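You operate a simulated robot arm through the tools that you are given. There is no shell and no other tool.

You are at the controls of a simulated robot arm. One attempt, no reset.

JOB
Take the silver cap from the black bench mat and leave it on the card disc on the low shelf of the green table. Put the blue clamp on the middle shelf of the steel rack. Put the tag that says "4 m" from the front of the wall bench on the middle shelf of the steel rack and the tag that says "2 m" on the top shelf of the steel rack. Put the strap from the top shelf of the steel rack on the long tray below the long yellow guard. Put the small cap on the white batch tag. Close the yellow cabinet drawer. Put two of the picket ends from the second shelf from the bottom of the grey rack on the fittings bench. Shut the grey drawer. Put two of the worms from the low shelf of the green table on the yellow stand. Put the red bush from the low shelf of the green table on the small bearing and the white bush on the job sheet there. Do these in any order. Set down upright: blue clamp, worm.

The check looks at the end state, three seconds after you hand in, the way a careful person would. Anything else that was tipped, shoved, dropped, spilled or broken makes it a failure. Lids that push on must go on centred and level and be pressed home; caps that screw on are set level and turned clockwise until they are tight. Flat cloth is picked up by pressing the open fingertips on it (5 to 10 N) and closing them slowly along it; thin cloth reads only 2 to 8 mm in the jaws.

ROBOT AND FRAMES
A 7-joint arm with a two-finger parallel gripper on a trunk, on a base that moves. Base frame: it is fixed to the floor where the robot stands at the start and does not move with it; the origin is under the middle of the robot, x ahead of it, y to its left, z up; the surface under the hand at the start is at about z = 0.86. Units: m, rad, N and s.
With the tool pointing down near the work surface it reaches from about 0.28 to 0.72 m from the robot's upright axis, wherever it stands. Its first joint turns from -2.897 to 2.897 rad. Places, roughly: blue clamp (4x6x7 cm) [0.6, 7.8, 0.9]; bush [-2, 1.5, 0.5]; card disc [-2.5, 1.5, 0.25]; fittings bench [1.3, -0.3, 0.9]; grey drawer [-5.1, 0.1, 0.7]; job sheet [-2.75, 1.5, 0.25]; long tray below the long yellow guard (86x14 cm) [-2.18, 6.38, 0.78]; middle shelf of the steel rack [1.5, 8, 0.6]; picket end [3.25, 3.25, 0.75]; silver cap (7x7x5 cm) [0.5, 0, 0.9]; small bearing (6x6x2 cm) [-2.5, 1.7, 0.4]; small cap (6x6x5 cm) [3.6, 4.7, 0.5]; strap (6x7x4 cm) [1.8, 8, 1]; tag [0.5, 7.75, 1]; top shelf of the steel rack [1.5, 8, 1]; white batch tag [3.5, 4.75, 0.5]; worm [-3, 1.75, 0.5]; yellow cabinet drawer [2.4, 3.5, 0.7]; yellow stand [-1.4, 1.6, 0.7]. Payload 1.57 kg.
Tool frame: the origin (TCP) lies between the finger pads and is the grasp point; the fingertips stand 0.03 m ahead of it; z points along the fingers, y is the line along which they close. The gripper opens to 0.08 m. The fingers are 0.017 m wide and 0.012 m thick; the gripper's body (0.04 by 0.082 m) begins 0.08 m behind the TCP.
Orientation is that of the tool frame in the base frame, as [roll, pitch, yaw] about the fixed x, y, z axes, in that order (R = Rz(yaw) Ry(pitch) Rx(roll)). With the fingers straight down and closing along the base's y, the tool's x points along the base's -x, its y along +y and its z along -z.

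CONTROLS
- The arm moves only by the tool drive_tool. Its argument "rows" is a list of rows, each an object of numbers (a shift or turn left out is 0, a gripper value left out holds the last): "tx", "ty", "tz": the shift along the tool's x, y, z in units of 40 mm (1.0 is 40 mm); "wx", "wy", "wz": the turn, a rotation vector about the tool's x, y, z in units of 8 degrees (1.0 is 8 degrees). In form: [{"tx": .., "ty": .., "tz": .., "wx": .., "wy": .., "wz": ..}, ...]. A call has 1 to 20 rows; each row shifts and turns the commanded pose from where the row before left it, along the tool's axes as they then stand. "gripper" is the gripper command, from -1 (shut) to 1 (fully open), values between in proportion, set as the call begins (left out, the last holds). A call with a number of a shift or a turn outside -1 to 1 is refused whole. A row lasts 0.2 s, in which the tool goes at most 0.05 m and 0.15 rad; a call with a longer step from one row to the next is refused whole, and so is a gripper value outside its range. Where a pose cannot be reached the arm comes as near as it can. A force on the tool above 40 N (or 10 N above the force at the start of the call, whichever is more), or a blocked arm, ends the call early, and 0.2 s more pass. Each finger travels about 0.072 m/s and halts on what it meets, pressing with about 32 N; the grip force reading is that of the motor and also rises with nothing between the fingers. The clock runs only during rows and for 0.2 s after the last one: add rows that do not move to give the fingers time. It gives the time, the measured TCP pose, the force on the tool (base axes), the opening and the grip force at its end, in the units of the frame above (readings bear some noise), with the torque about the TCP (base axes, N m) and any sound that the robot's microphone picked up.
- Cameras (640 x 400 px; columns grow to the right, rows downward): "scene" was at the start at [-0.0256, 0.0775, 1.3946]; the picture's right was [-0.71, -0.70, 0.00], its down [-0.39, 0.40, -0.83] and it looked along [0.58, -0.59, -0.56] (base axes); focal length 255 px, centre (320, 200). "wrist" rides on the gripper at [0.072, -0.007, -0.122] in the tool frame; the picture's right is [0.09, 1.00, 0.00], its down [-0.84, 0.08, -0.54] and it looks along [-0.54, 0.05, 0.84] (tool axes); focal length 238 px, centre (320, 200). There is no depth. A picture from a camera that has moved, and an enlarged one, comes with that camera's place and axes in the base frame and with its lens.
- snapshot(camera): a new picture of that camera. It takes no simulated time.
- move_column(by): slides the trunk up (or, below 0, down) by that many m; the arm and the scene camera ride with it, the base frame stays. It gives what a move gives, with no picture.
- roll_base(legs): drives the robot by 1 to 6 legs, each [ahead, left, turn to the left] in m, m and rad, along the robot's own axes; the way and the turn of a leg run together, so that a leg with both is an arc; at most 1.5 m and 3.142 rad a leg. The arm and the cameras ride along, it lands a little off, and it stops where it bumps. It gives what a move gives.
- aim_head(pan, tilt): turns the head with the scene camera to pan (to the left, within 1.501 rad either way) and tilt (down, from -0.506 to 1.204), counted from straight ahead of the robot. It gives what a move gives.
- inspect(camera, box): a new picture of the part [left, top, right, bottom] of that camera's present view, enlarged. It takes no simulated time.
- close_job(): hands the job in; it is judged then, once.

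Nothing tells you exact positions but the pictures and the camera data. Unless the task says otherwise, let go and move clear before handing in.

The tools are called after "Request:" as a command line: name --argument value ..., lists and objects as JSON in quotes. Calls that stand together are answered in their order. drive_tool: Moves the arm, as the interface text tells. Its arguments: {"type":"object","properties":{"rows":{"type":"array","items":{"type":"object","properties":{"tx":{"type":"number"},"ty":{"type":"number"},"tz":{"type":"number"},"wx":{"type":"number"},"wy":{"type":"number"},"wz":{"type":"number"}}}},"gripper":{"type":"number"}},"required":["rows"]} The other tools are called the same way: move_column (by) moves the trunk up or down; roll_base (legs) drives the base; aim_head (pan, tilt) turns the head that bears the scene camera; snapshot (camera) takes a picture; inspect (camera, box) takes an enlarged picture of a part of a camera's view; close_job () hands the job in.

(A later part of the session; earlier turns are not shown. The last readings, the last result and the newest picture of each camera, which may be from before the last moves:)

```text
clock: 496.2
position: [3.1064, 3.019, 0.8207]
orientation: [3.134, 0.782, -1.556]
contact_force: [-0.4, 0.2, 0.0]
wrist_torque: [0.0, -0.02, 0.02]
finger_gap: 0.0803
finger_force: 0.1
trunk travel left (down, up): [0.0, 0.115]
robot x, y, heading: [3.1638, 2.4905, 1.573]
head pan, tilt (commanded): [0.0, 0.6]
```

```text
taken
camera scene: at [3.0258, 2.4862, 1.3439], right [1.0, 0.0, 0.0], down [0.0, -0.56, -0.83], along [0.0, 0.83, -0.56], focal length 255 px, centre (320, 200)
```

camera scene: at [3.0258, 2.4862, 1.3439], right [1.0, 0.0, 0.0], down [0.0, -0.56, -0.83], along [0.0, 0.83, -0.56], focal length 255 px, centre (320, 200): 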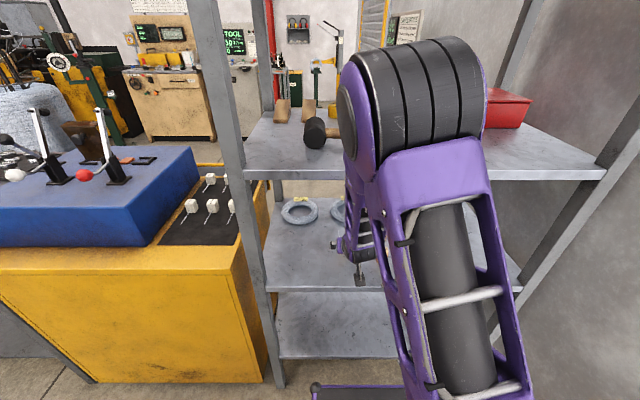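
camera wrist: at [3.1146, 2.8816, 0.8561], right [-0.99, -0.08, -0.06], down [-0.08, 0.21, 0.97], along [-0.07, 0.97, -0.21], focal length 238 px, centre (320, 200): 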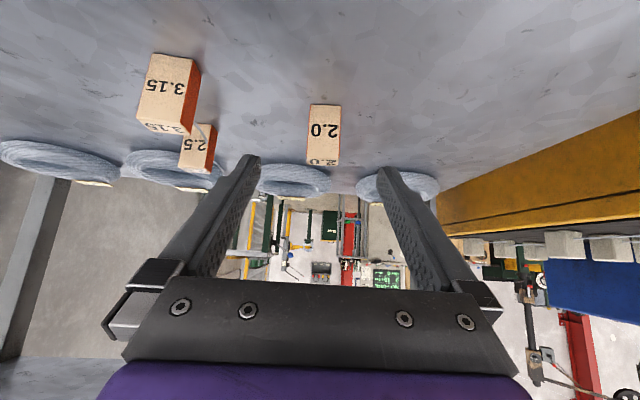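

Request:
drive_tool --rows '[{"tx": -0.07, "tz": 0.91, "ty": 0.04}, {"tx": -0.07, "tz": 0.91, "ty": 0.03}, {"tx": -0.07, "tz": 0.91, "ty": 0.03}, {}]'

Request:
inspect --camera "wrist" --box '[200, 80, 440, 230]'

```text
clock: 497.2
position: [3.1009, 3.1023, 0.7477]
orientation: [3.134, 0.782, -1.559]
contact_force: [-0.3, 0.5, 0.2]
wrist_torque: [0.02, 0.01, 0.01]
finger_gap: 0.0798
finger_force: 0.0
trunk travel left (down, up): [0.0, 0.115]
robot x, y, heading: [3.161, 2.4887, 1.571]
head pan, tilt (commanded): [0.0, 0.6]
```

```text
2.67 times, centred on (320, 155) of wrist
camera zoom: at [3.1094, 2.9655, 0.784], right [-0.99, -0.08, -0.06], down [-0.08, 0.21, 0.97], along [-0.07, 0.97, -0.22], focal length 636 px, centre (320, 320)
```

zoom: 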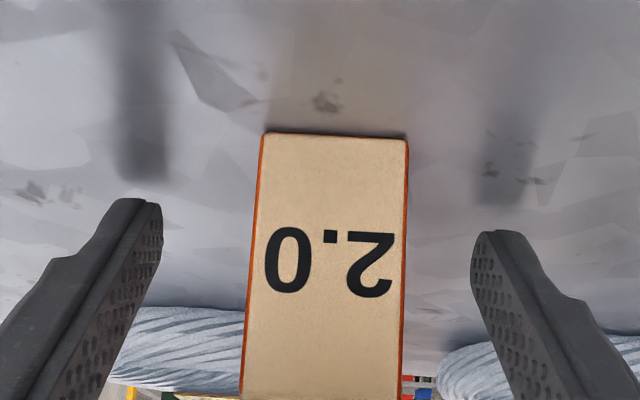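

Request:
drive_tool --rows '[{}, {}, {}, {}]' --gripper -1

Request:
drive_tool --rows '[{"tx": -0.35, "tz": -0.35}, {"tx": -0.35, "tz": -0.35}, {"tz": -0.8}, {"tz": -0.8}, {"tz": -0.8}, {"tz": -0.6}, {}]'

Request:
snapshot --camera "wrist"

```text
clock: 498.2
position: [3.0998, 3.1021, 0.7479]
orientation: [3.135, 0.782, -1.56]
contact_force: [0.6, 0.2, 0.8]
wrist_torque: [0.01, 0.03, 0.01]
finger_gap: 0.0293
finger_force: 32.6
trunk travel left (down, up): [0.0, 0.115]
robot x, y, heading: [3.1638, 2.4857, 1.574]
head pan, tilt (commanded): [0.0, 0.6]
```

```text
clock: 499.8
position: [3.103, 3.0169, 0.873]
orientation: [3.134, 0.782, -1.559]
contact_force: [-0.2, 0.3, -1.0]
wrist_torque: [0.06, 0.0, 0.02]
finger_gap: 0.0292
finger_force: 32.2
trunk travel left (down, up): [0.0, 0.115]
robot x, y, heading: [3.1607, 2.4897, 1.571]
head pan, tilt (commanded): [0.0, 0.6]
```

```text
taken
camera wrist: at [3.1121, 2.8799, 0.9091], right [-0.99, -0.08, -0.06], down [-0.08, 0.21, 0.97], along [-0.07, 0.97, -0.22], focal length 238 px, centre (320, 200)
```

wrist: 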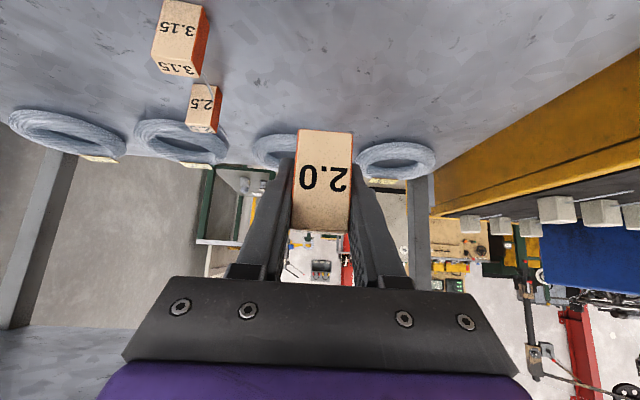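

The picket end is held. I swing the hand upright while drawing back, so that I can pass the rack post on the way out.

Request:
drive_tool --rows '[{"tx": 0.2225, "tz": -0.605, "wy": 0.703}, {"tx": 0.28, "tz": -0.58, "wy": 0.703}, {"tx": 0.3375, "tz": -0.55, "wy": 0.703}, {"tx": 0.39, "tz": -0.515, "wy": 0.703}, {"tx": 0.435, "tz": -0.475, "wy": 0.703}, {"tx": 0.48, "tz": -0.43, "wy": 0.703}, {"tx": 0.5225, "tz": -0.38, "wy": 0.703}, {"tx": 0.5, "tz": -0.3275, "wy": 0.703}, {}]'

Request:
snapshot --camera "wrist"

```text
clock: 501.8
position: [3.1044, 2.831, 0.9589]
orientation: [3.138, -0.009, -1.554]
contact_force: [0.3, -0.8, -1.4]
wrist_torque: [-0.01, 0.01, 0.0]
finger_gap: 0.0294
finger_force: 32.1
trunk travel left (down, up): [0.0, 0.115]
robot x, y, heading: [3.1616, 2.486, 1.568]
head pan, tilt (commanded): [0.0, 0.6]
```

```text
taken
camera wrist: at [3.1133, 2.7618, 1.082], right [-0.99, -0.11, 0.0], down [-0.09, 0.84, 0.53], along [-0.06, 0.53, -0.84], focal length 238 px, centre (320, 200)
```

wrist: 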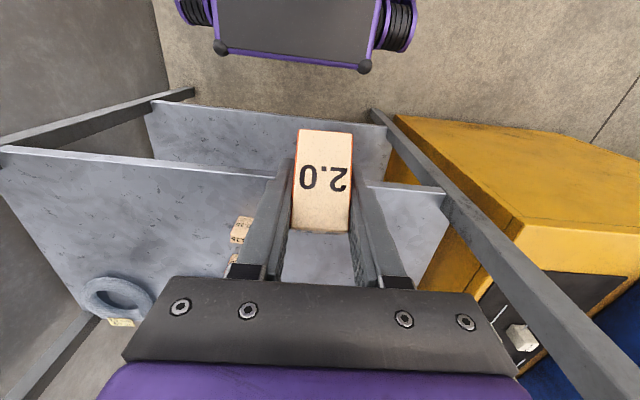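

Request:
roll_base --legs '[[0, 0.6, 0], [0, 0.65, 0], [-0.35, 0, 0], [0, 0, 3.135]]'

Request:
aim_head --pan 0.0 --tilt 0.5

Request:
snapshot --camera "scene"

```text
clock: 523.7
position: [1.9716, 1.787, 0.96]
orientation: [3.139, -0.006, 1.576]
contact_force: [0.5, -0.4, 0.0]
wrist_torque: [0.0, -0.01, 0.01]
finger_gap: 0.0293
finger_force: 32.1
trunk travel left (down, up): [0.0, 0.115]
robot x, y, heading: [1.9184, 2.1339, -1.585]
head pan, tilt (commanded): [0.0, 0.6]
```

```text
clock: 524.4
position: [1.9704, 1.7877, 0.9587]
orientation: [3.139, -0.01, 1.576]
contact_force: [-0.9, -0.7, -0.1]
wrist_torque: [0.03, -0.02, 0.05]
finger_gap: 0.0294
finger_force: 32.5
trunk travel left (down, up): [0.0, 0.115]
robot x, y, heading: [1.9163, 2.1312, -1.579]
head pan, tilt (commanded): [0.0, 0.499]
```

```text
taken
camera scene: at [2.0467, 2.1323, 1.3528], right [-0.99, 0.13, 0.0], down [0.06, 0.48, -0.88], along [-0.12, -0.87, -0.48], focal length 255 px, centre (320, 200)
```

scene: 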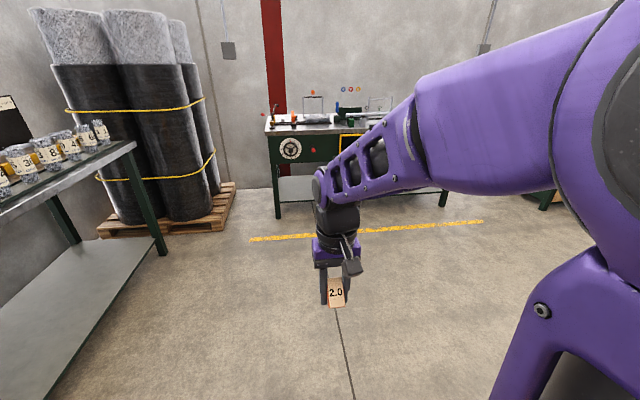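

Request:
roll_base --legs '[[1.05, 0.05, 0]]'

Request:
drive_tool --rows '[{"tx": -0.7}, {"tx": -0.7}, {}]'

Request:
aim_head --pan -0.1 --tilt 0.55

Request:
snapshot --camera "scene"

Request:
snapshot --camera "wrist"

```text
clock: 529.8
position: [2.008, 0.7433, 0.9588]
orientation: [3.14, -0.008, 1.578]
contact_force: [0.2, -0.2, 0.6]
wrist_torque: [-0.03, 0.0, 0.0]
finger_gap: 0.029
finger_force: 32.0
trunk travel left (down, up): [0.0, 0.115]
robot x, y, heading: [1.9489, 1.0857, -1.582]
head pan, tilt (commanded): [0.0, 0.499]
```

```text
clock: 530.6
position: [2.0073, 0.6868, 0.9589]
orientation: [3.14, -0.008, 1.577]
contact_force: [-0.5, -0.2, 0.0]
wrist_torque: [-0.01, 0.0, -0.02]
finger_gap: 0.0292
finger_force: 32.3
trunk travel left (down, up): [0.0, 0.115]
robot x, y, heading: [1.9546, 1.0899, -1.587]
head pan, tilt (commanded): [0.0, 0.499]
```

```text
clock: 531.2
position: [2.0088, 0.6871, 0.9591]
orientation: [3.14, -0.008, 1.578]
contact_force: [-0.3, 0.1, -1.2]
wrist_torque: [-0.01, -0.01, 0.01]
finger_gap: 0.0292
finger_force: 32.1
trunk travel left (down, up): [0.0, 0.115]
robot x, y, heading: [1.9516, 1.0894, -1.583]
head pan, tilt (commanded): [-0.099, 0.55]
```

```text
taken
camera scene: at [2.0863, 1.0878, 1.3484], right [-0.99, 0.11, 0.0], down [0.06, 0.52, -0.85], along [-0.09, -0.85, -0.52], focal length 255 px, centre (320, 200)
```

scene: 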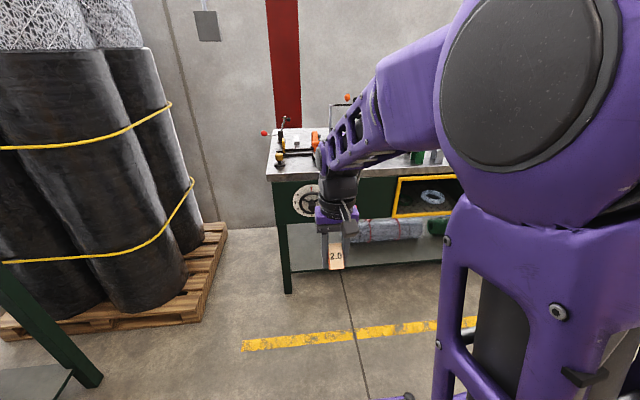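

```text
taken
camera wrist: at [2.0008, 0.7578, 1.0811], right [1.0, 0.1, 0.0], down [0.08, -0.84, 0.53], along [0.06, -0.53, -0.85], focal length 238 px, centre (320, 200)
```

wrist: 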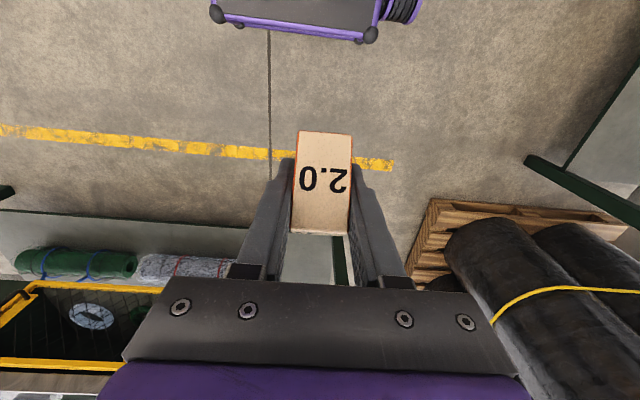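

Request:
roll_base --legs '[[0.1, -0.75, 0]]'

Request:
aim_head --pan 0.3 --tilt 0.65

Request:
snapshot --camera "scene"

Request:
snapshot --camera "wrist"

```text
clock: 538.9
position: [1.2588, 0.5953, 0.9584]
orientation: [3.141, -0.008, 1.579]
contact_force: [1.4, 0.5, -1.2]
wrist_torque: [-0.01, 0.02, -0.02]
finger_gap: 0.0292
finger_force: 32.2
trunk travel left (down, up): [0.0, 0.115]
robot x, y, heading: [1.2026, 0.9972, -1.579]
head pan, tilt (commanded): [-0.099, 0.55]
```

```text
clock: 539.7
position: [1.2589, 0.5958, 0.9586]
orientation: [3.14, -0.012, 1.581]
contact_force: [-0.1, 0.3, -0.1]
wrist_torque: [0.0, 0.0, -0.01]
finger_gap: 0.0291
finger_force: 32.2
trunk travel left (down, up): [0.0, 0.115]
robot x, y, heading: [1.2026, 0.9978, -1.583]
head pan, tilt (commanded): [0.3, 0.649]
```

```text
taken
camera scene: at [1.3696, 1.0019, 1.3399], right [-0.96, -0.28, 0.0], down [-0.17, 0.58, -0.8], along [0.22, -0.77, -0.6], focal length 255 px, centre (320, 200)
```

scene: 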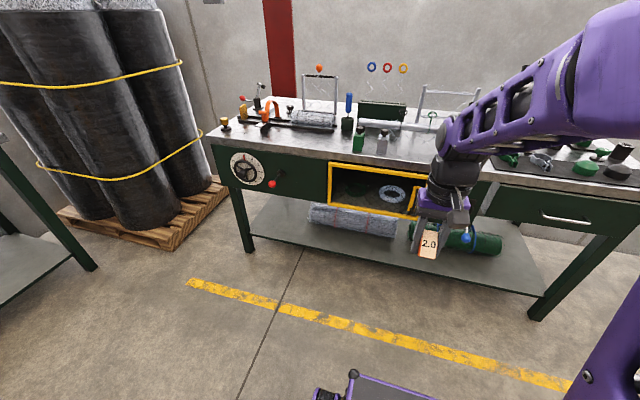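

```text
taken
camera wrist: at [1.251, 0.6659, 1.0809], right [0.99, 0.1, 0.0], down [0.08, -0.84, 0.53], along [0.06, -0.53, -0.85], focal length 238 px, centre (320, 200)
```

wrist: 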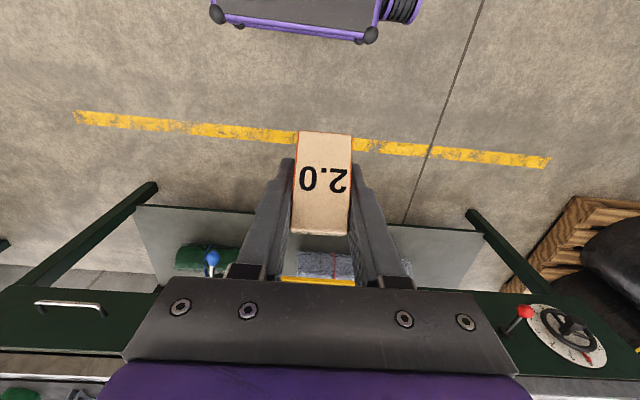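

Request:
inspect --camera "scene" --box '[200, 80, 460, 200]'

Request:
inspect --camera "scene" --box '[440, 120, 640, 220]'

```text
2.46 times, centred on (330, 140) of scene
camera zoom: at [1.3696, 1.0019, 1.3399], right [-0.96, -0.28, 0.0], down [-0.17, 0.58, -0.8], along [0.22, -0.77, -0.6], focal length 628 px, centre (295, 348)
```

zoom: 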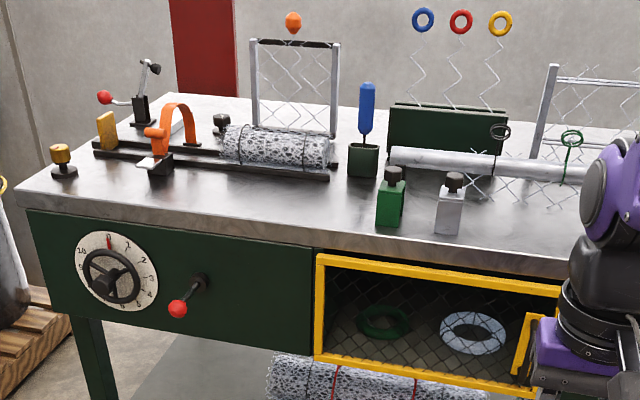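

```text
3.20 times, centred on (540, 170) of scene
camera zoom: at [1.3696, 1.0019, 1.3399], right [-0.96, -0.28, 0.0], down [-0.17, 0.58, -0.8], along [0.22, -0.77, -0.6], focal length 816 px, centre (-384, 296)
```

zoom: 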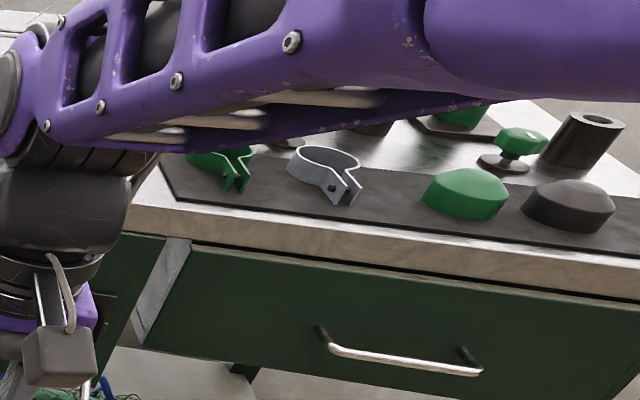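

There is a free strip near the bench's front edge around x = 1.6–1.9, y ≈ 0. I shift over, tilt the hand back to 45° so the block is upright, and advance.

Request:
roll_base --legs '[[0, 0.53, 0]]'

Request:
drive_tool --rows '[{"tx": -0.557, "tz": 0.025, "wy": -0.711}, {"tx": -0.552, "tz": 0.08, "wy": -0.711}, {"tx": -0.5425, "tz": 0.1325, "wy": -0.711}, {"tx": -0.525, "tz": 0.1875, "wy": -0.711}, {"tx": -0.505, "tz": 0.235, "wy": -0.711}, {"tx": -0.48, "tz": 0.285, "wy": -0.711}, {"tx": -0.4475, "tz": 0.33, "wy": -0.711}, {"tx": -0.415, "tz": 0.375, "wy": -0.711}, {}]'

Request:
roll_base --legs '[[0.36, 0, 0]]'

Request:
snapshot --camera "wrist"

Request:
snapshot --camera "scene"

```text
clock: 545.4
position: [1.7922, 0.5899, 0.9576]
orientation: [3.139, -0.01, 1.578]
contact_force: [-0.1, -1.4, -0.4]
wrist_torque: [0.01, -0.01, 0.01]
finger_gap: 0.029
finger_force: 31.7
trunk travel left (down, up): [0.0, 0.115]
robot x, y, heading: [1.7388, 0.9917, -1.58]
head pan, tilt (commanded): [0.3, 0.649]
```

```text
clock: 547.4
position: [1.7931, 0.411, 0.9498]
orientation: [3.139, 0.786, 1.578]
contact_force: [-0.9, 0.3, -0.6]
wrist_torque: [-0.02, 0.02, -0.02]
finger_gap: 0.0292
finger_force: 31.5
trunk travel left (down, up): [0.0, 0.115]
robot x, y, heading: [1.7349, 0.9937, -1.582]
head pan, tilt (commanded): [0.3, 0.649]
```

```text
clock: 549.6
position: [1.7888, 0.0564, 0.9496]
orientation: [3.138, 0.785, 1.574]
contact_force: [0.5, 0.4, -1.7]
wrist_torque: [-0.02, -0.01, 0.04]
finger_gap: 0.0293
finger_force: 31.4
trunk travel left (down, up): [0.0, 0.115]
robot x, y, heading: [1.7288, 0.635, -1.582]
head pan, tilt (commanded): [0.3, 0.649]
```

```text
taken
camera wrist: at [1.781, 0.1934, 0.9853], right [1.0, 0.07, -0.06], down [0.08, -0.21, 0.98], along [0.06, -0.98, -0.21], focal length 238 px, centre (320, 200)
```

wrist: 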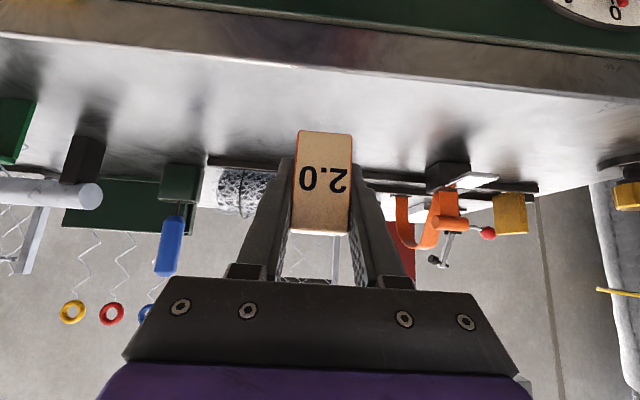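

```text
taken
camera scene: at [1.8998, 0.6412, 1.3396], right [-0.96, -0.28, 0.0], down [-0.17, 0.58, -0.8], along [0.23, -0.76, -0.6], focal length 255 px, centre (320, 200)
```

scene: 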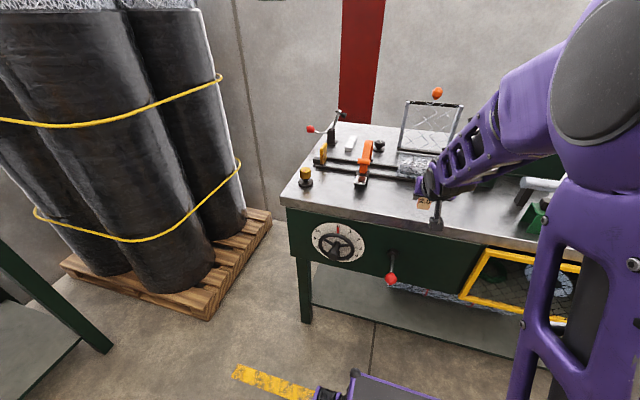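

Request:
drive_tool --rows '[{"tx": -0.206, "tz": 0.79}, {"tx": -0.206, "tz": 0.79}, {"tx": -0.206, "tz": 0.79}, {}]'

Request:
inspect --camera "wrist" --box '[160, 20, 480, 220]'

```text
clock: 550.6
position: [1.7892, -0.0285, 0.9004]
orientation: [3.139, 0.785, 1.573]
contact_force: [0.5, -0.1, -0.4]
wrist_torque: [0.0, -0.02, 0.0]
finger_gap: 0.0291
finger_force: 32.4
trunk travel left (down, up): [0.0, 0.115]
robot x, y, heading: [1.7325, 0.6363, -1.579]
head pan, tilt (commanded): [0.3, 0.649]
```

```text
2.00 times, centred on (320, 120) of wrist
camera zoom: at [1.7818, 0.1084, 0.935], right [1.0, 0.07, -0.06], down [0.08, -0.21, 0.98], along [0.06, -0.98, -0.21], focal length 477 px, centre (320, 360)
```

zoom: 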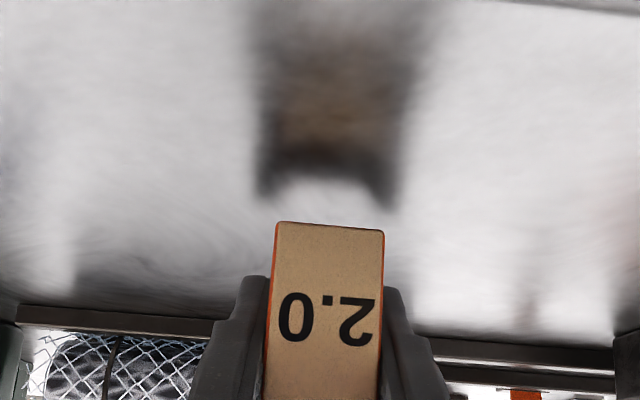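

Request:
drive_tool --rows '[{"tx": 0.053, "tz": 0.053}, {}]'

Request:
drive_tool --rows '[{"tx": 0.04, "tz": 0.04}, {}]'

Request:
drive_tool --rows '[{"tx": 0.035, "tz": 0.035}, {}]'

```text
clock: 551.2
position: [1.7888, -0.0286, 0.8969]
orientation: [3.138, 0.786, 1.574]
contact_force: [-0.7, -1.2, -0.4]
wrist_torque: [-0.01, -0.04, -0.02]
finger_gap: 0.0289
finger_force: 32.3
trunk travel left (down, up): [0.0, 0.115]
robot x, y, heading: [1.7345, 0.6363, -1.587]
head pan, tilt (commanded): [0.3, 0.649]
```

```text
clock: 551.9
position: [1.7892, -0.0264, 0.8946]
orientation: [3.138, 0.785, 1.575]
contact_force: [0.7, -0.6, 0.1]
wrist_torque: [-0.01, -0.01, 0.04]
finger_gap: 0.0293
finger_force: 32.1
trunk travel left (down, up): [0.0, 0.115]
robot x, y, heading: [1.7318, 0.6375, -1.583]
head pan, tilt (commanded): [0.3, 0.649]
```

```text
clock: 552.5
position: [1.7895, -0.028, 0.8934]
orientation: [3.14, 0.786, 1.573]
contact_force: [0.4, -0.1, -1.4]
wrist_torque: [-0.01, 0.0, -0.02]
finger_gap: 0.0292
finger_force: 32.4
trunk travel left (down, up): [0.0, 0.115]
robot x, y, heading: [1.7297, 0.6325, -1.585]
head pan, tilt (commanded): [0.3, 0.649]
```

Request:
drive_tool --rows '[{"tx": 0.035, "tz": 0.035}, {}]'

Request:
drive_tool --rows '[{"tx": 0.035, "tz": 0.035}, {}]'

Request:
inspect --camera "wrist" --box '[160, 20, 480, 220]'

```text
clock: 553.0
position: [1.7884, -0.0281, 0.8912]
orientation: [3.138, 0.785, 1.574]
contact_force: [-0.6, 0.5, -0.7]
wrist_torque: [0.03, 0.06, -0.04]
finger_gap: 0.0293
finger_force: 31.9
trunk travel left (down, up): [0.0, 0.115]
robot x, y, heading: [1.7325, 0.6371, -1.584]
head pan, tilt (commanded): [0.3, 0.649]
```

```text
clock: 553.6
position: [1.79, -0.0285, 0.8886]
orientation: [3.136, 0.785, 1.575]
contact_force: [0.5, -0.5, -0.6]
wrist_torque: [-0.03, 0.0, -0.03]
finger_gap: 0.0294
finger_force: 32.2
trunk travel left (down, up): [0.0, 0.115]
robot x, y, heading: [1.7315, 0.6387, -1.584]
head pan, tilt (commanded): [0.3, 0.649]
```

```text
2.00 times, centred on (320, 120) of wrist
camera zoom: at [1.7816, 0.1089, 0.9241], right [1.0, 0.07, -0.06], down [0.08, -0.21, 0.98], along [0.06, -0.98, -0.21], focal length 477 px, centre (320, 360)
```

zoom: 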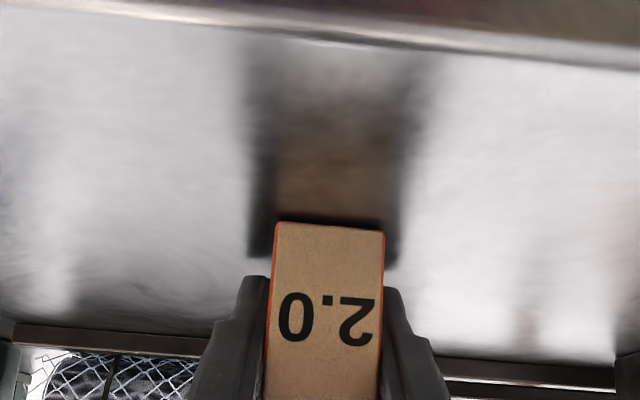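

Request:
drive_tool --rows '[{"tx": 0.035, "tz": 0.035}, {}]'

Request:
drive_tool --rows '[{"tx": 0.035, "tz": 0.035}, {}]'

Request:
drive_tool --rows '[{"tx": 0.03, "tz": 0.03}, {}]'

```text
clock: 554.2
position: [1.7892, -0.0288, 0.8868]
orientation: [3.139, 0.788, 1.574]
contact_force: [0.2, 1.8, 5.4]
wrist_torque: [0.16, 0.05, 0.04]
finger_gap: 0.0291
finger_force: 31.7
trunk travel left (down, up): [0.0, 0.115]
robot x, y, heading: [1.737, 0.6351, -1.584]
head pan, tilt (commanded): [0.3, 0.649]
```

```text
clock: 554.9
position: [1.7886, -0.029, 0.8886]
orientation: [3.139, 0.79, 1.574]
contact_force: [-0.9, 1.3, 18.5]
wrist_torque: [0.35, 0.08, -0.03]
finger_gap: 0.0292
finger_force: 31.9
trunk travel left (down, up): [0.0, 0.115]
robot x, y, heading: [1.7333, 0.6325, -1.581]
head pan, tilt (commanded): [0.3, 0.649]
```

```text
clock: 555.5
position: [1.7898, -0.0284, 0.8877]
orientation: [3.139, 0.795, 1.574]
contact_force: [-0.6, -1.2, 29.2]
wrist_torque: [0.23, 0.13, -0.02]
finger_gap: 0.0292
finger_force: 32.9
trunk travel left (down, up): [0.0, 0.115]
robot x, y, heading: [1.7329, 0.6381, -1.583]
head pan, tilt (commanded): [0.3, 0.649]
```

Request:
drive_tool --rows '[{"tx": -0.055, "tz": -0.055}, {}]'

Request:
drive_tool --rows '[{}, {}, {}]' --gripper 1

Request:
drive_tool --rows '[{"tz": -0.5}, {"tz": -0.9}, {"tz": -0.9}, {"tz": -0.6}, {}]'

Request:
snapshot --camera "wrist"

```text
clock: 556.0
position: [1.7876, -0.0281, 0.888]
orientation: [3.139, 0.789, 1.577]
contact_force: [0.4, -7.7, 17.3]
wrist_torque: [-0.43, 0.28, 0.14]
finger_gap: 0.0291
finger_force: 31.5
trunk travel left (down, up): [0.0, 0.115]
robot x, y, heading: [1.7296, 0.6322, -1.585]
head pan, tilt (commanded): [0.3, 0.649]
```

```text
clock: 556.9
position: [1.7903, -0.0262, 0.8876]
orientation: [3.139, 0.784, 1.575]
contact_force: [12.8, 9.8, 18.8]
wrist_torque: [-0.01, 0.43, -0.17]
finger_gap: 0.0689
finger_force: 0.0
trunk travel left (down, up): [0.0, 0.115]
robot x, y, heading: [1.7301, 0.6384, -1.584]
head pan, tilt (commanded): [0.3, 0.649]
```

```text
clock: 558.0
position: [1.7894, 0.0553, 0.9692]
orientation: [3.137, 0.786, 1.573]
contact_force: [0.3, -0.6, 0.0]
wrist_torque: [-0.03, -0.02, 0.01]
finger_gap: 0.0799
finger_force: 0.1
trunk travel left (down, up): [0.0, 0.115]
robot x, y, heading: [1.7307, 0.6377, -1.579]
head pan, tilt (commanded): [0.3, 0.649]
```

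```text
taken
camera wrist: at [1.7812, 0.1918, 1.0045], right [1.0, 0.07, -0.06], down [0.08, -0.21, 0.98], along [0.06, -0.98, -0.21], focal length 238 px, centre (320, 200)
```

wrist: 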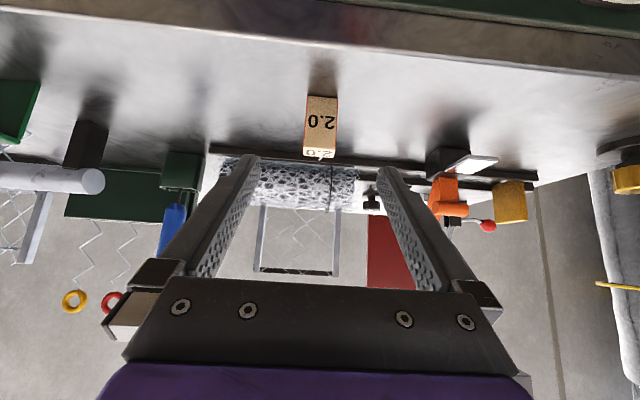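

The first picket end stands on the bench. I go back for the second one, "3.15".

Request:
roll_base --legs '[[-0.36, 0, 0]]'

Request:
drive_tool --rows '[{"tx": 0.5325, "tz": -0.4975, "wy": 0.703}, {"tx": 0.5775, "tz": -0.4425, "wy": 0.703}, {"tx": 0.62, "tz": -0.385, "wy": 0.703}, {"tx": 0.655, "tz": -0.32, "wy": 0.703}, {"tx": 0.6825, "tz": -0.255, "wy": 0.703}, {"tx": 0.7025, "tz": -0.185, "wy": 0.703}, {"tx": 0.7175, "tz": -0.115, "wy": 0.703}, {"tx": 0.7, "tz": -0.0475, "wy": 0.703}, {}]'

Request:
roll_base --legs '[[0, 0, 3.14], [1.3, 0, 0.012], [0.18, 0, 0]]'

```text
clock: 560.4
position: [1.7938, 0.4147, 0.9689]
orientation: [3.139, 0.786, 1.576]
contact_force: [0.5, 0.3, -0.2]
wrist_torque: [-0.02, -0.01, 0.03]
finger_gap: 0.0801
finger_force: 0.0
trunk travel left (down, up): [0.0, 0.115]
robot x, y, heading: [1.7372, 0.9998, -1.58]
head pan, tilt (commanded): [0.3, 0.649]
```

```text
clock: 562.4
position: [1.7913, 0.6473, 0.9535]
orientation: [-3.139, -0.018, 1.578]
contact_force: [0.0, -1.2, -0.1]
wrist_torque: [0.02, 0.04, -0.04]
finger_gap: 0.08
finger_force: 0.0
trunk travel left (down, up): [0.0, 0.115]
robot x, y, heading: [1.7359, 0.9966, -1.58]
head pan, tilt (commanded): [0.3, 0.649]
```

```text
clock: 577.6
position: [1.6222, 2.8284, 0.959]
orientation: [3.142, -0.007, -1.514]
contact_force: [0.9, 0.0, -0.1]
wrist_torque: [0.01, -0.02, -0.02]
finger_gap: 0.0801
finger_force: 0.1
trunk travel left (down, up): [0.0, 0.115]
robot x, y, heading: [1.6947, 2.4833, 1.612]
head pan, tilt (commanded): [0.3, 0.649]
```

Request:
roll_base --legs '[[0, 0, -0.042], [0, -1.0, 0], [0, -0.56, 0]]'

Request:
snapshot --camera "wrist"

```text
clock: 593.5
position: [3.2029, 2.8193, 0.9557]
orientation: [-3.14, -0.013, -1.56]
contact_force: [-1.0, -0.9, 0.4]
wrist_torque: [0.03, 0.0, 0.0]
finger_gap: 0.08
finger_force: 0.1
trunk travel left (down, up): [0.0, 0.115]
robot x, y, heading: [3.2593, 2.4729, 1.565]
head pan, tilt (commanded): [0.3, 0.649]
```

```text
taken
camera wrist: at [3.21, 2.7505, 1.079], right [-0.99, -0.1, 0.0], down [-0.09, 0.84, 0.53], along [-0.05, 0.53, -0.85], focal length 238 px, centre (320, 200)
```

wrist: 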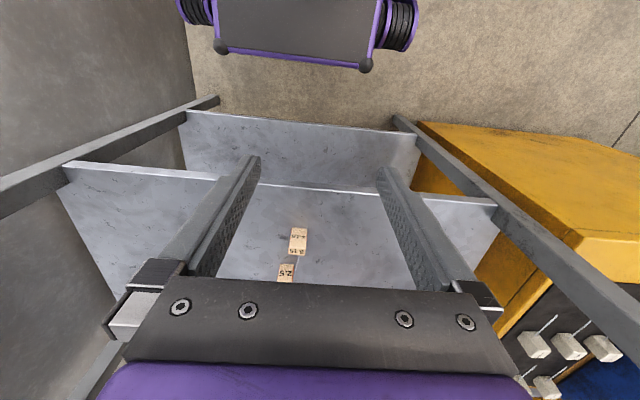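

Request:
drive_tool --rows '[{"tx": -0.519, "tz": 0.425, "ty": -0.07, "wy": -0.711}, {"tx": -0.475, "tz": 0.475, "ty": -0.07, "wy": -0.711}, {"tx": -0.4225, "tz": 0.52, "ty": -0.07, "wy": -0.711}, {"tx": -0.37, "tz": 0.56, "ty": -0.07, "wy": -0.711}, {"tx": -0.3125, "tz": 0.5925, "ty": -0.07, "wy": -0.711}, {"tx": -0.2525, "tz": 0.62, "ty": -0.07, "wy": -0.711}, {"tx": -0.19, "tz": 0.645, "ty": -0.07, "wy": -0.711}, {"tx": -0.125, "tz": 0.6575, "ty": -0.07, "wy": -0.711}, {}]'

Request:
snapshot --camera "wrist"

```text
clock: 595.5
position: [3.224, 2.9842, 0.8166]
orientation: [-3.136, 0.782, -1.56]
contact_force: [0.1, 0.0, 0.7]
wrist_torque: [-0.02, 0.02, -0.01]
finger_gap: 0.08
finger_force: 0.0
trunk travel left (down, up): [0.0, 0.115]
robot x, y, heading: [3.2596, 2.4692, 1.564]
head pan, tilt (commanded): [0.3, 0.649]
```

```text
taken
camera wrist: at [3.2325, 2.8483, 0.8532], right [-0.99, -0.08, -0.07], down [-0.08, 0.21, 0.97], along [-0.06, 0.97, -0.22], focal length 238 px, centre (320, 200)
```

wrist: 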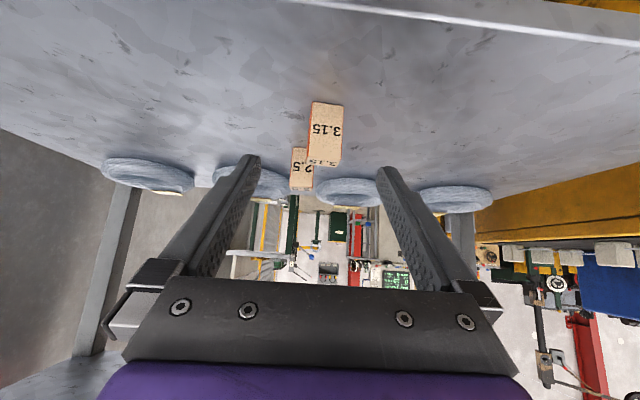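

Request:
drive_tool --rows '[{"tx": -0.033, "tz": 0.84, "ty": 0.023}, {"tx": -0.033, "tz": 0.84, "ty": 0.023}, {"tx": -0.033, "tz": 0.84, "ty": 0.023}, {}]'

Request:
inspect --camera "wrist" --box '[200, 80, 440, 230]'

```text
clock: 596.5
position: [3.2195, 3.0576, 0.7477]
orientation: [-3.139, 0.781, -1.557]
contact_force: [0.0, 0.3, 0.4]
wrist_torque: [-0.01, -0.03, 0.01]
finger_gap: 0.0798
finger_force: 0.1
trunk travel left (down, up): [0.0, 0.115]
robot x, y, heading: [3.2585, 2.47, 1.564]
head pan, tilt (commanded): [0.3, 0.649]
```

```text
2.67 times, centred on (320, 155) of wrist
camera zoom: at [3.2286, 2.9221, 0.784], right [-0.99, -0.08, -0.07], down [-0.08, 0.21, 0.97], along [-0.06, 0.97, -0.22], focal length 636 px, centre (320, 320)
```

zoom: 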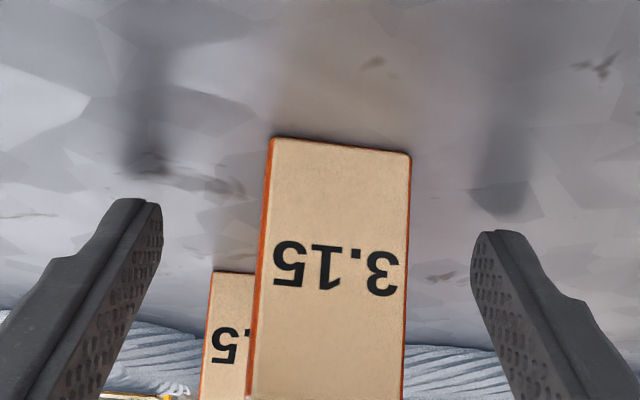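

Request:
drive_tool --rows '[{}, {}, {}, {}]' --gripper -1

Request:
drive_tool --rows '[{"tx": -0.35, "tz": -0.35}, {"tx": -0.35, "tz": -0.35}, {"tz": -0.8}, {"tz": -0.8}, {"tz": -0.6}, {}]'

Request:
drive_tool --rows '[{"tx": 0.2225, "tz": -0.605, "wy": 0.703}, {"tx": 0.28, "tz": -0.58, "wy": 0.703}, {"tx": 0.3375, "tz": -0.55, "wy": 0.703}, {"tx": 0.39, "tz": -0.515, "wy": 0.703}, {"tx": 0.435, "tz": -0.475, "wy": 0.703}, {"tx": 0.48, "tz": -0.43, "wy": 0.703}, {"tx": 0.5, "tz": -0.38, "wy": 0.703}, {"tx": 0.45, "tz": -0.3275, "wy": 0.703}, {}]'

Request:
snapshot --camera "wrist"

```text
clock: 597.5
position: [3.2209, 3.0596, 0.749]
orientation: [-3.14, 0.782, -1.558]
contact_force: [0.0, 0.6, 0.6]
wrist_torque: [-0.02, 0.01, -0.02]
finger_gap: 0.0292
finger_force: 31.8
trunk travel left (down, up): [0.0, 0.115]
robot x, y, heading: [3.2598, 2.4715, 1.559]
head pan, tilt (commanded): [0.3, 0.649]
```

```text
clock: 598.9
position: [3.2203, 2.9963, 0.85]
orientation: [-3.14, 0.782, -1.559]
contact_force: [-0.2, 0.8, -0.7]
wrist_torque: [0.03, 0.03, 0.03]
finger_gap: 0.029
finger_force: 32.6
trunk travel left (down, up): [0.0, 0.115]
robot x, y, heading: [3.2634, 2.4711, 1.566]
head pan, tilt (commanded): [0.3, 0.649]
```

```text
clock: 600.9
position: [3.2224, 2.814, 0.9346]
orientation: [-3.136, -0.019, -1.56]
contact_force: [-0.4, -0.7, -0.9]
wrist_torque: [0.02, 0.02, 0.01]
finger_gap: 0.0293
finger_force: 31.8
trunk travel left (down, up): [0.0, 0.115]
robot x, y, heading: [3.2584, 2.4721, 1.565]
head pan, tilt (commanded): [0.3, 0.649]
```

```text
taken
camera wrist: at [3.2294, 2.745, 1.0579], right [-0.99, -0.1, 0.0], down [-0.09, 0.85, 0.53], along [-0.05, 0.52, -0.85], focal length 238 px, centre (320, 200)
```

wrist: 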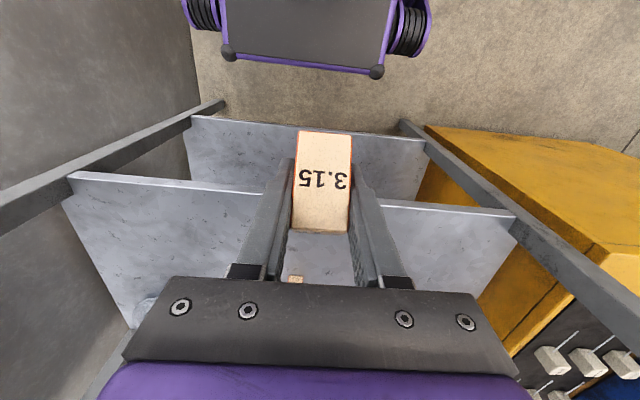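

Request:
roll_base --legs '[[0, 0.7, 0], [0, 0.75, 0], [-0.35, 0, 0], [0, 0, 3.14], [1.12, 0, 0]]'

Request:
snapshot --camera "wrist"

```text
clock: 630.0
position: [1.8691, 0.6665, 0.9369]
orientation: [-3.138, -0.008, 1.598]
contact_force: [0.8, -0.1, -0.7]
wrist_torque: [0.03, 0.0, -0.02]
finger_gap: 0.0292
finger_force: 32.1
trunk travel left (down, up): [0.0, 0.115]
robot x, y, heading: [1.8283, 1.011, -1.561]
head pan, tilt (commanded): [0.3, 0.649]
```

```text
taken
camera wrist: at [1.8614, 0.7369, 1.0598], right [0.99, 0.12, 0.0], down [0.1, -0.84, 0.53], along [0.06, -0.53, -0.85], focal length 238 px, centre (320, 200)
```

wrist: 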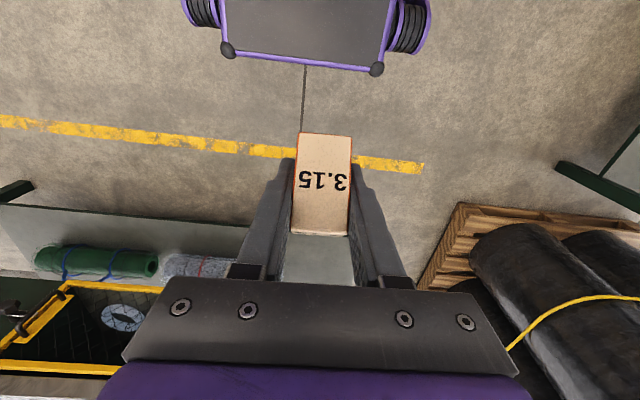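

Request:
roll_base --legs '[[0, -0.2, -0.02]]'

Request:
drive_tool --rows '[{"tx": -0.735, "tz": -0.04, "wy": -0.7075}, {"tx": -0.737, "tz": 0.0325, "wy": -0.7075}, {"tx": -0.7275, "tz": 0.105, "wy": -0.7075}, {"tx": -0.715, "tz": 0.1775, "wy": -0.7075}, {"tx": -0.6925, "tz": 0.245, "wy": -0.7075}, {"tx": -0.6675, "tz": 0.3125, "wy": -0.7075}, {"tx": -0.6325, "tz": 0.3775, "wy": -0.7075}, {"tx": -0.5925, "tz": 0.4375, "wy": -0.7075}, {}]'

Request:
roll_base --legs '[[0.37, 0, 0]]'

Request:
snapshot --camera "wrist"

```text
clock: 632.5
position: [1.6631, 0.6655, 0.9344]
orientation: [-3.137, -0.015, 1.579]
contact_force: [-0.4, -0.8, -0.2]
wrist_torque: [-0.01, 0.0, -0.02]
finger_gap: 0.0291
finger_force: 32.2
trunk travel left (down, up): [0.0, 0.115]
robot x, y, heading: [1.6256, 1.0114, -1.581]
head pan, tilt (commanded): [0.3, 0.649]
```

```text
clock: 634.5
position: [1.6666, 0.4295, 0.944]
orientation: [-3.132, 0.777, 1.584]
contact_force: [-0.3, -0.9, -0.9]
wrist_torque: [0.0, -0.02, -0.02]
finger_gap: 0.0292
finger_force: 32.0
trunk travel left (down, up): [0.0, 0.115]
robot x, y, heading: [1.6275, 1.0118, -1.583]
head pan, tilt (commanded): [0.3, 0.649]
```

```text
clock: 636.9
position: [1.6624, 0.0607, 0.9442]
orientation: [-3.132, 0.776, 1.584]
contact_force: [-0.3, 0.0, -0.6]
wrist_torque: [0.0, 0.0, -0.01]
finger_gap: 0.0291
finger_force: 32.2
trunk travel left (down, up): [0.0, 0.115]
robot x, y, heading: [1.6236, 0.6404, -1.579]
head pan, tilt (commanded): [0.3, 0.649]
```

```text
taken
camera wrist: at [1.6551, 0.1976, 0.9812], right [0.99, 0.07, -0.07], down [0.08, -0.22, 0.97], along [0.06, -0.97, -0.22], focal length 238 px, centre (320, 200)
```

wrist: 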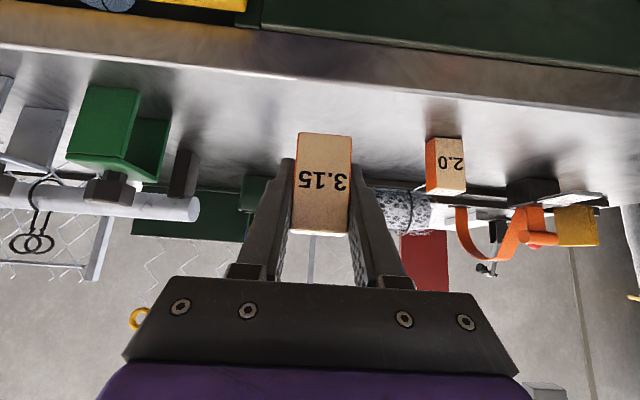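

Request:
drive_tool --rows '[{"tx": -0.232, "tz": 0.81}, {"tx": -0.232, "tz": 0.81}, {"tx": -0.232, "tz": 0.81}, {}]'

Request:
drive_tool --rows '[{"tx": 0.05, "tz": 0.05}, {}]'

Request:
drive_tool --rows '[{"tx": 0.04, "tz": 0.04}, {}]'

Request:
drive_tool --rows '[{"tx": 0.035, "tz": 0.035}, {}]'

```text
clock: 637.9
position: [1.6621, -0.0275, 0.8931]
orientation: [-3.133, 0.775, 1.586]
contact_force: [-0.3, -0.1, -0.1]
wrist_torque: [-0.03, -0.03, -0.01]
finger_gap: 0.0293
finger_force: 31.5
trunk travel left (down, up): [0.0, 0.115]
robot x, y, heading: [1.6247, 0.6388, -1.58]
head pan, tilt (commanded): [0.3, 0.649]
```

```text
clock: 638.5
position: [1.6637, -0.0268, 0.8903]
orientation: [-3.132, 0.774, 1.584]
contact_force: [-0.8, 0.5, -0.2]
wrist_torque: [0.03, 0.0, -0.02]
finger_gap: 0.0293
finger_force: 31.7
trunk travel left (down, up): [0.0, 0.115]
robot x, y, heading: [1.6259, 0.6401, -1.582]
head pan, tilt (commanded): [0.3, 0.649]
```

```text
clock: 639.1
position: [1.6637, -0.0271, 0.8897]
orientation: [-3.135, 0.775, 1.585]
contact_force: [-0.1, 1.3, 0.7]
wrist_torque: [0.02, 0.02, -0.02]
finger_gap: 0.0292
finger_force: 31.3
trunk travel left (down, up): [0.0, 0.115]
robot x, y, heading: [1.63, 0.638, -1.582]
head pan, tilt (commanded): [0.3, 0.649]
```

```text
clock: 639.7
position: [1.6628, -0.0289, 0.8882]
orientation: [-3.134, 0.776, 1.583]
contact_force: [0.0, 0.6, 2.3]
wrist_torque: [-0.01, -0.04, 0.01]
finger_gap: 0.0291
finger_force: 31.9
trunk travel left (down, up): [0.0, 0.115]
robot x, y, heading: [1.6263, 0.6371, -1.581]
head pan, tilt (commanded): [0.3, 0.649]
```

Request:
drive_tool --rows '[{"tx": 0.03, "tz": 0.03}, {}]'

Request:
drive_tool --rows '[{}, {}, {}]' --gripper 1

Request:
drive_tool --rows '[{"tz": -0.5}, {"tz": -0.9}, {"tz": -0.9}, {"tz": -0.6}, {}]'

Request:
snapshot --camera "wrist"

```text
clock: 640.3
position: [1.6643, -0.0275, 0.8866]
orientation: [-3.135, 0.78, 1.583]
contact_force: [0.0, -0.4, 10.3]
wrist_torque: [0.13, -0.14, 0.03]
finger_gap: 0.0291
finger_force: 32.2
trunk travel left (down, up): [0.0, 0.115]
robot x, y, heading: [1.6256, 0.6384, -1.582]
head pan, tilt (commanded): [0.3, 0.649]
```

```text
clock: 641.1
position: [1.6631, -0.0266, 0.8874]
orientation: [-3.136, 0.778, 1.581]
contact_force: [-12.7, 4.6, 16.1]
wrist_torque: [-0.08, -0.25, -0.09]
finger_gap: 0.0691
finger_force: 0.1
trunk travel left (down, up): [0.0, 0.115]
robot x, y, heading: [1.6201, 0.6393, -1.579]
head pan, tilt (commanded): [0.3, 0.649]
```

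```text
clock: 642.3
position: [1.6616, 0.0549, 0.9689]
orientation: [-3.133, 0.775, 1.584]
contact_force: [-0.3, -1.1, -0.3]
wrist_torque: [-0.01, -0.01, 0.01]
finger_gap: 0.0799
finger_force: 0.0
trunk travel left (down, up): [0.0, 0.115]
robot x, y, heading: [1.624, 0.6422, -1.581]
head pan, tilt (commanded): [0.3, 0.649]
```

```text
taken
camera wrist: at [1.6548, 0.1912, 1.0061], right [0.99, 0.07, -0.07], down [0.08, -0.22, 0.97], along [0.06, -0.97, -0.22], focal length 238 px, centre (320, 200)
```

wrist: 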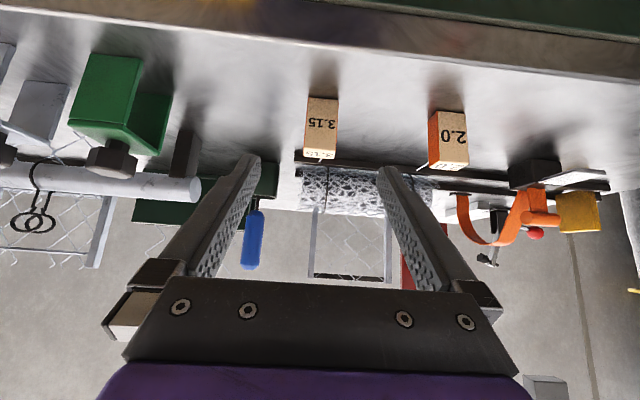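

Both picket ends now stand on the fittings bench. Next I go around the grey desk to its far side to find the yellow cabinet drawer.

Request:
roll_base --legs '[[-0.5, 0, 0]]'

Request:
drive_tool --rows '[{"tx": 0.45, "tz": -0.4975, "wy": 0.703}, {"tx": 0.5, "tz": -0.4425, "wy": 0.703}, {"tx": 0.5, "tz": -0.385, "wy": 0.703}, {"tx": 0.5, "tz": -0.32, "wy": 0.703}, {"tx": 0.5, "tz": -0.255, "wy": 0.703}, {"tx": 0.5, "tz": -0.185, "wy": 0.703}, {"tx": 0.5, "tz": -0.115, "wy": 0.703}, {"tx": 0.4, "tz": -0.0475, "wy": 0.703}, {}]'

Request:
move_column --by 0.05

Request:
roll_base --legs '[[0, 0, 3.13], [0, 1.15, 0], [1.45, 0, 0], [1.45, 0, 0], [0, 0, -1.55]]'

Request:
aim_head --pan 0.0 --tilt 0.4

Request:
snapshot --camera "scene"

```text
clock: 645.2
position: [1.6646, 0.5488, 0.9684]
orientation: [-3.132, 0.776, 1.576]
contact_force: [0.1, 0.7, -0.5]
wrist_torque: [0.02, 0.0, 0.03]
finger_gap: 0.0801
finger_force: 0.1
trunk travel left (down, up): [0.0, 0.115]
robot x, y, heading: [1.6305, 1.1348, -1.594]
head pan, tilt (commanded): [0.3, 0.649]
```

```text
clock: 647.2
position: [1.6643, 0.7304, 0.9811]
orientation: [-3.138, -0.011, 1.57]
contact_force: [-0.7, -0.6, 0.7]
wrist_torque: [0.0, -0.02, -0.01]
finger_gap: 0.0799
finger_force: 0.1
trunk travel left (down, up): [0.0, 0.115]
robot x, y, heading: [1.6306, 1.1364, -1.592]
head pan, tilt (commanded): [0.3, 0.649]
```

```text
clock: 648.1
position: [1.6641, 0.7326, 1.0318]
orientation: [-3.135, -0.011, 1.569]
contact_force: [0.4, -0.4, 0.0]
wrist_torque: [-0.01, 0.02, 0.01]
finger_gap: 0.0798
finger_force: 0.0
trunk travel left (down, up): [-0.05, 0.065]
robot x, y, heading: [1.6324, 1.1313, -1.591]
head pan, tilt (commanded): [0.3, 0.649]
```

```text
clock: 684.4
position: [1.0089, 4.109, 1.0308]
orientation: [-3.138, -0.011, 3.14]
contact_force: [-0.7, -0.1, 0.2]
wrist_torque: [0.01, 0.01, 0.0]
finger_gap: 0.0798
finger_force: 0.1
trunk travel left (down, up): [-0.05, 0.065]
robot x, y, heading: [0.6101, 4.0734, -0.018]
head pan, tilt (commanded): [0.3, 0.649]
```

```text
clock: 685.2
position: [1.0079, 4.1077, 1.0303]
orientation: [-3.136, -0.009, 3.14]
contact_force: [-0.1, -0.4, 0.4]
wrist_torque: [0.0, 0.04, -0.03]
finger_gap: 0.0802
finger_force: 0.0
trunk travel left (down, up): [-0.05, 0.065]
robot x, y, heading: [0.6062, 4.0724, -0.021]
head pan, tilt (commanded): [0.0, 0.4]
```

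```text
taken
camera scene: at [0.6131, 4.2147, 1.412], right [-0.02, -1.0, 0.0], down [-0.39, 0.01, -0.92], along [0.92, -0.02, -0.39], focal length 255 px, centre (320, 200)
```

scene: 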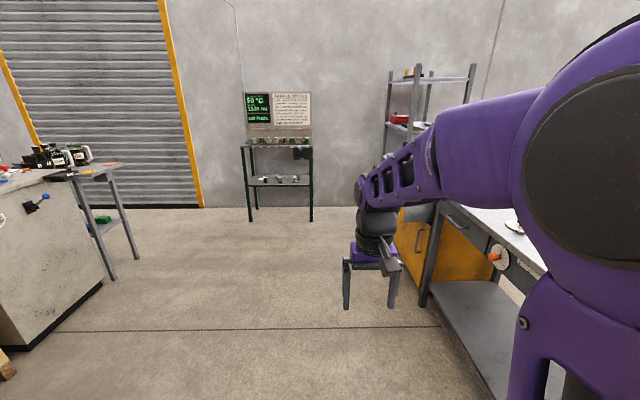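

Request:
roll_base --legs '[[0, 0.45, 0.02], [1.4, 0, 0], [0, 0, -1.55]]'

Request:
aim_head --pan 0.0 --tilt 0.6

Request:
snapshot --camera "scene"

Request:
snapshot --camera "wrist"

```text
clock: 700.5
position: [2.0551, 4.1223, 1.0304]
orientation: [-3.136, -0.011, 1.616]
contact_force: [0.0, -1.0, 0.8]
wrist_torque: [-0.03, -0.02, -0.02]
finger_gap: 0.0801
finger_force: 0.1
trunk travel left (down, up): [-0.05, 0.065]
robot x, y, heading: [2.0028, 4.5226, -1.543]
head pan, tilt (commanded): [0.0, 0.4]
```

```text
clock: 701.2
position: [2.0553, 4.122, 1.0308]
orientation: [-3.138, -0.009, 1.616]
contact_force: [0.3, -0.1, 0.1]
wrist_torque: [0.02, 0.0, 0.01]
finger_gap: 0.0799
finger_force: 0.0
trunk travel left (down, up): [-0.05, 0.065]
robot x, y, heading: [2.0028, 4.5226, -1.54]
head pan, tilt (commanded): [0.0, 0.6]
```

```text
taken
camera scene: at [2.1455, 4.5294, 1.3939], right [-1.0, -0.03, 0.0], down [-0.02, 0.56, -0.83], along [0.02, -0.83, -0.56], focal length 255 px, centre (320, 200)
```

scene: 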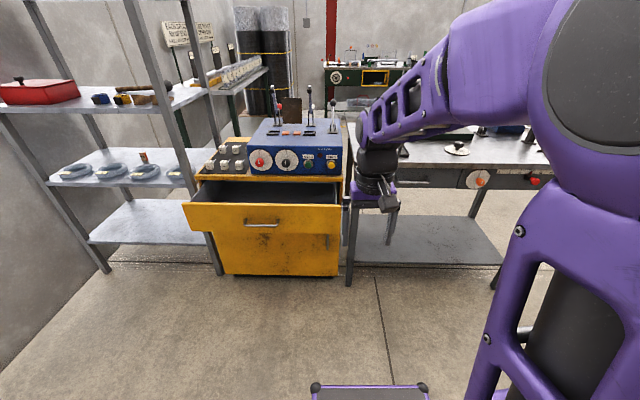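

```text
taken
camera wrist: at [2.0466, 4.193, 1.1536], right [0.99, 0.14, 0.0], down [0.12, -0.84, 0.53], along [0.07, -0.53, -0.85], focal length 238 px, centre (320, 200)
```

wrist: 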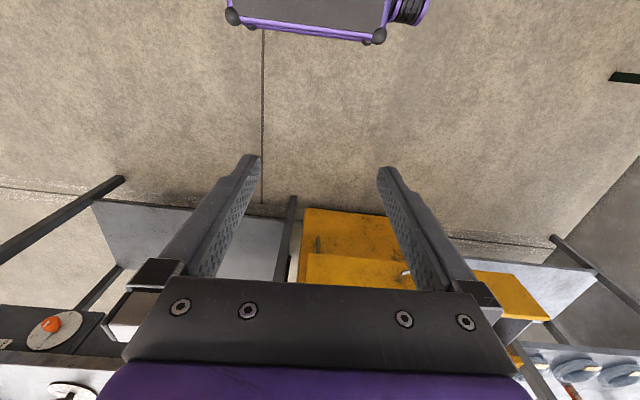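

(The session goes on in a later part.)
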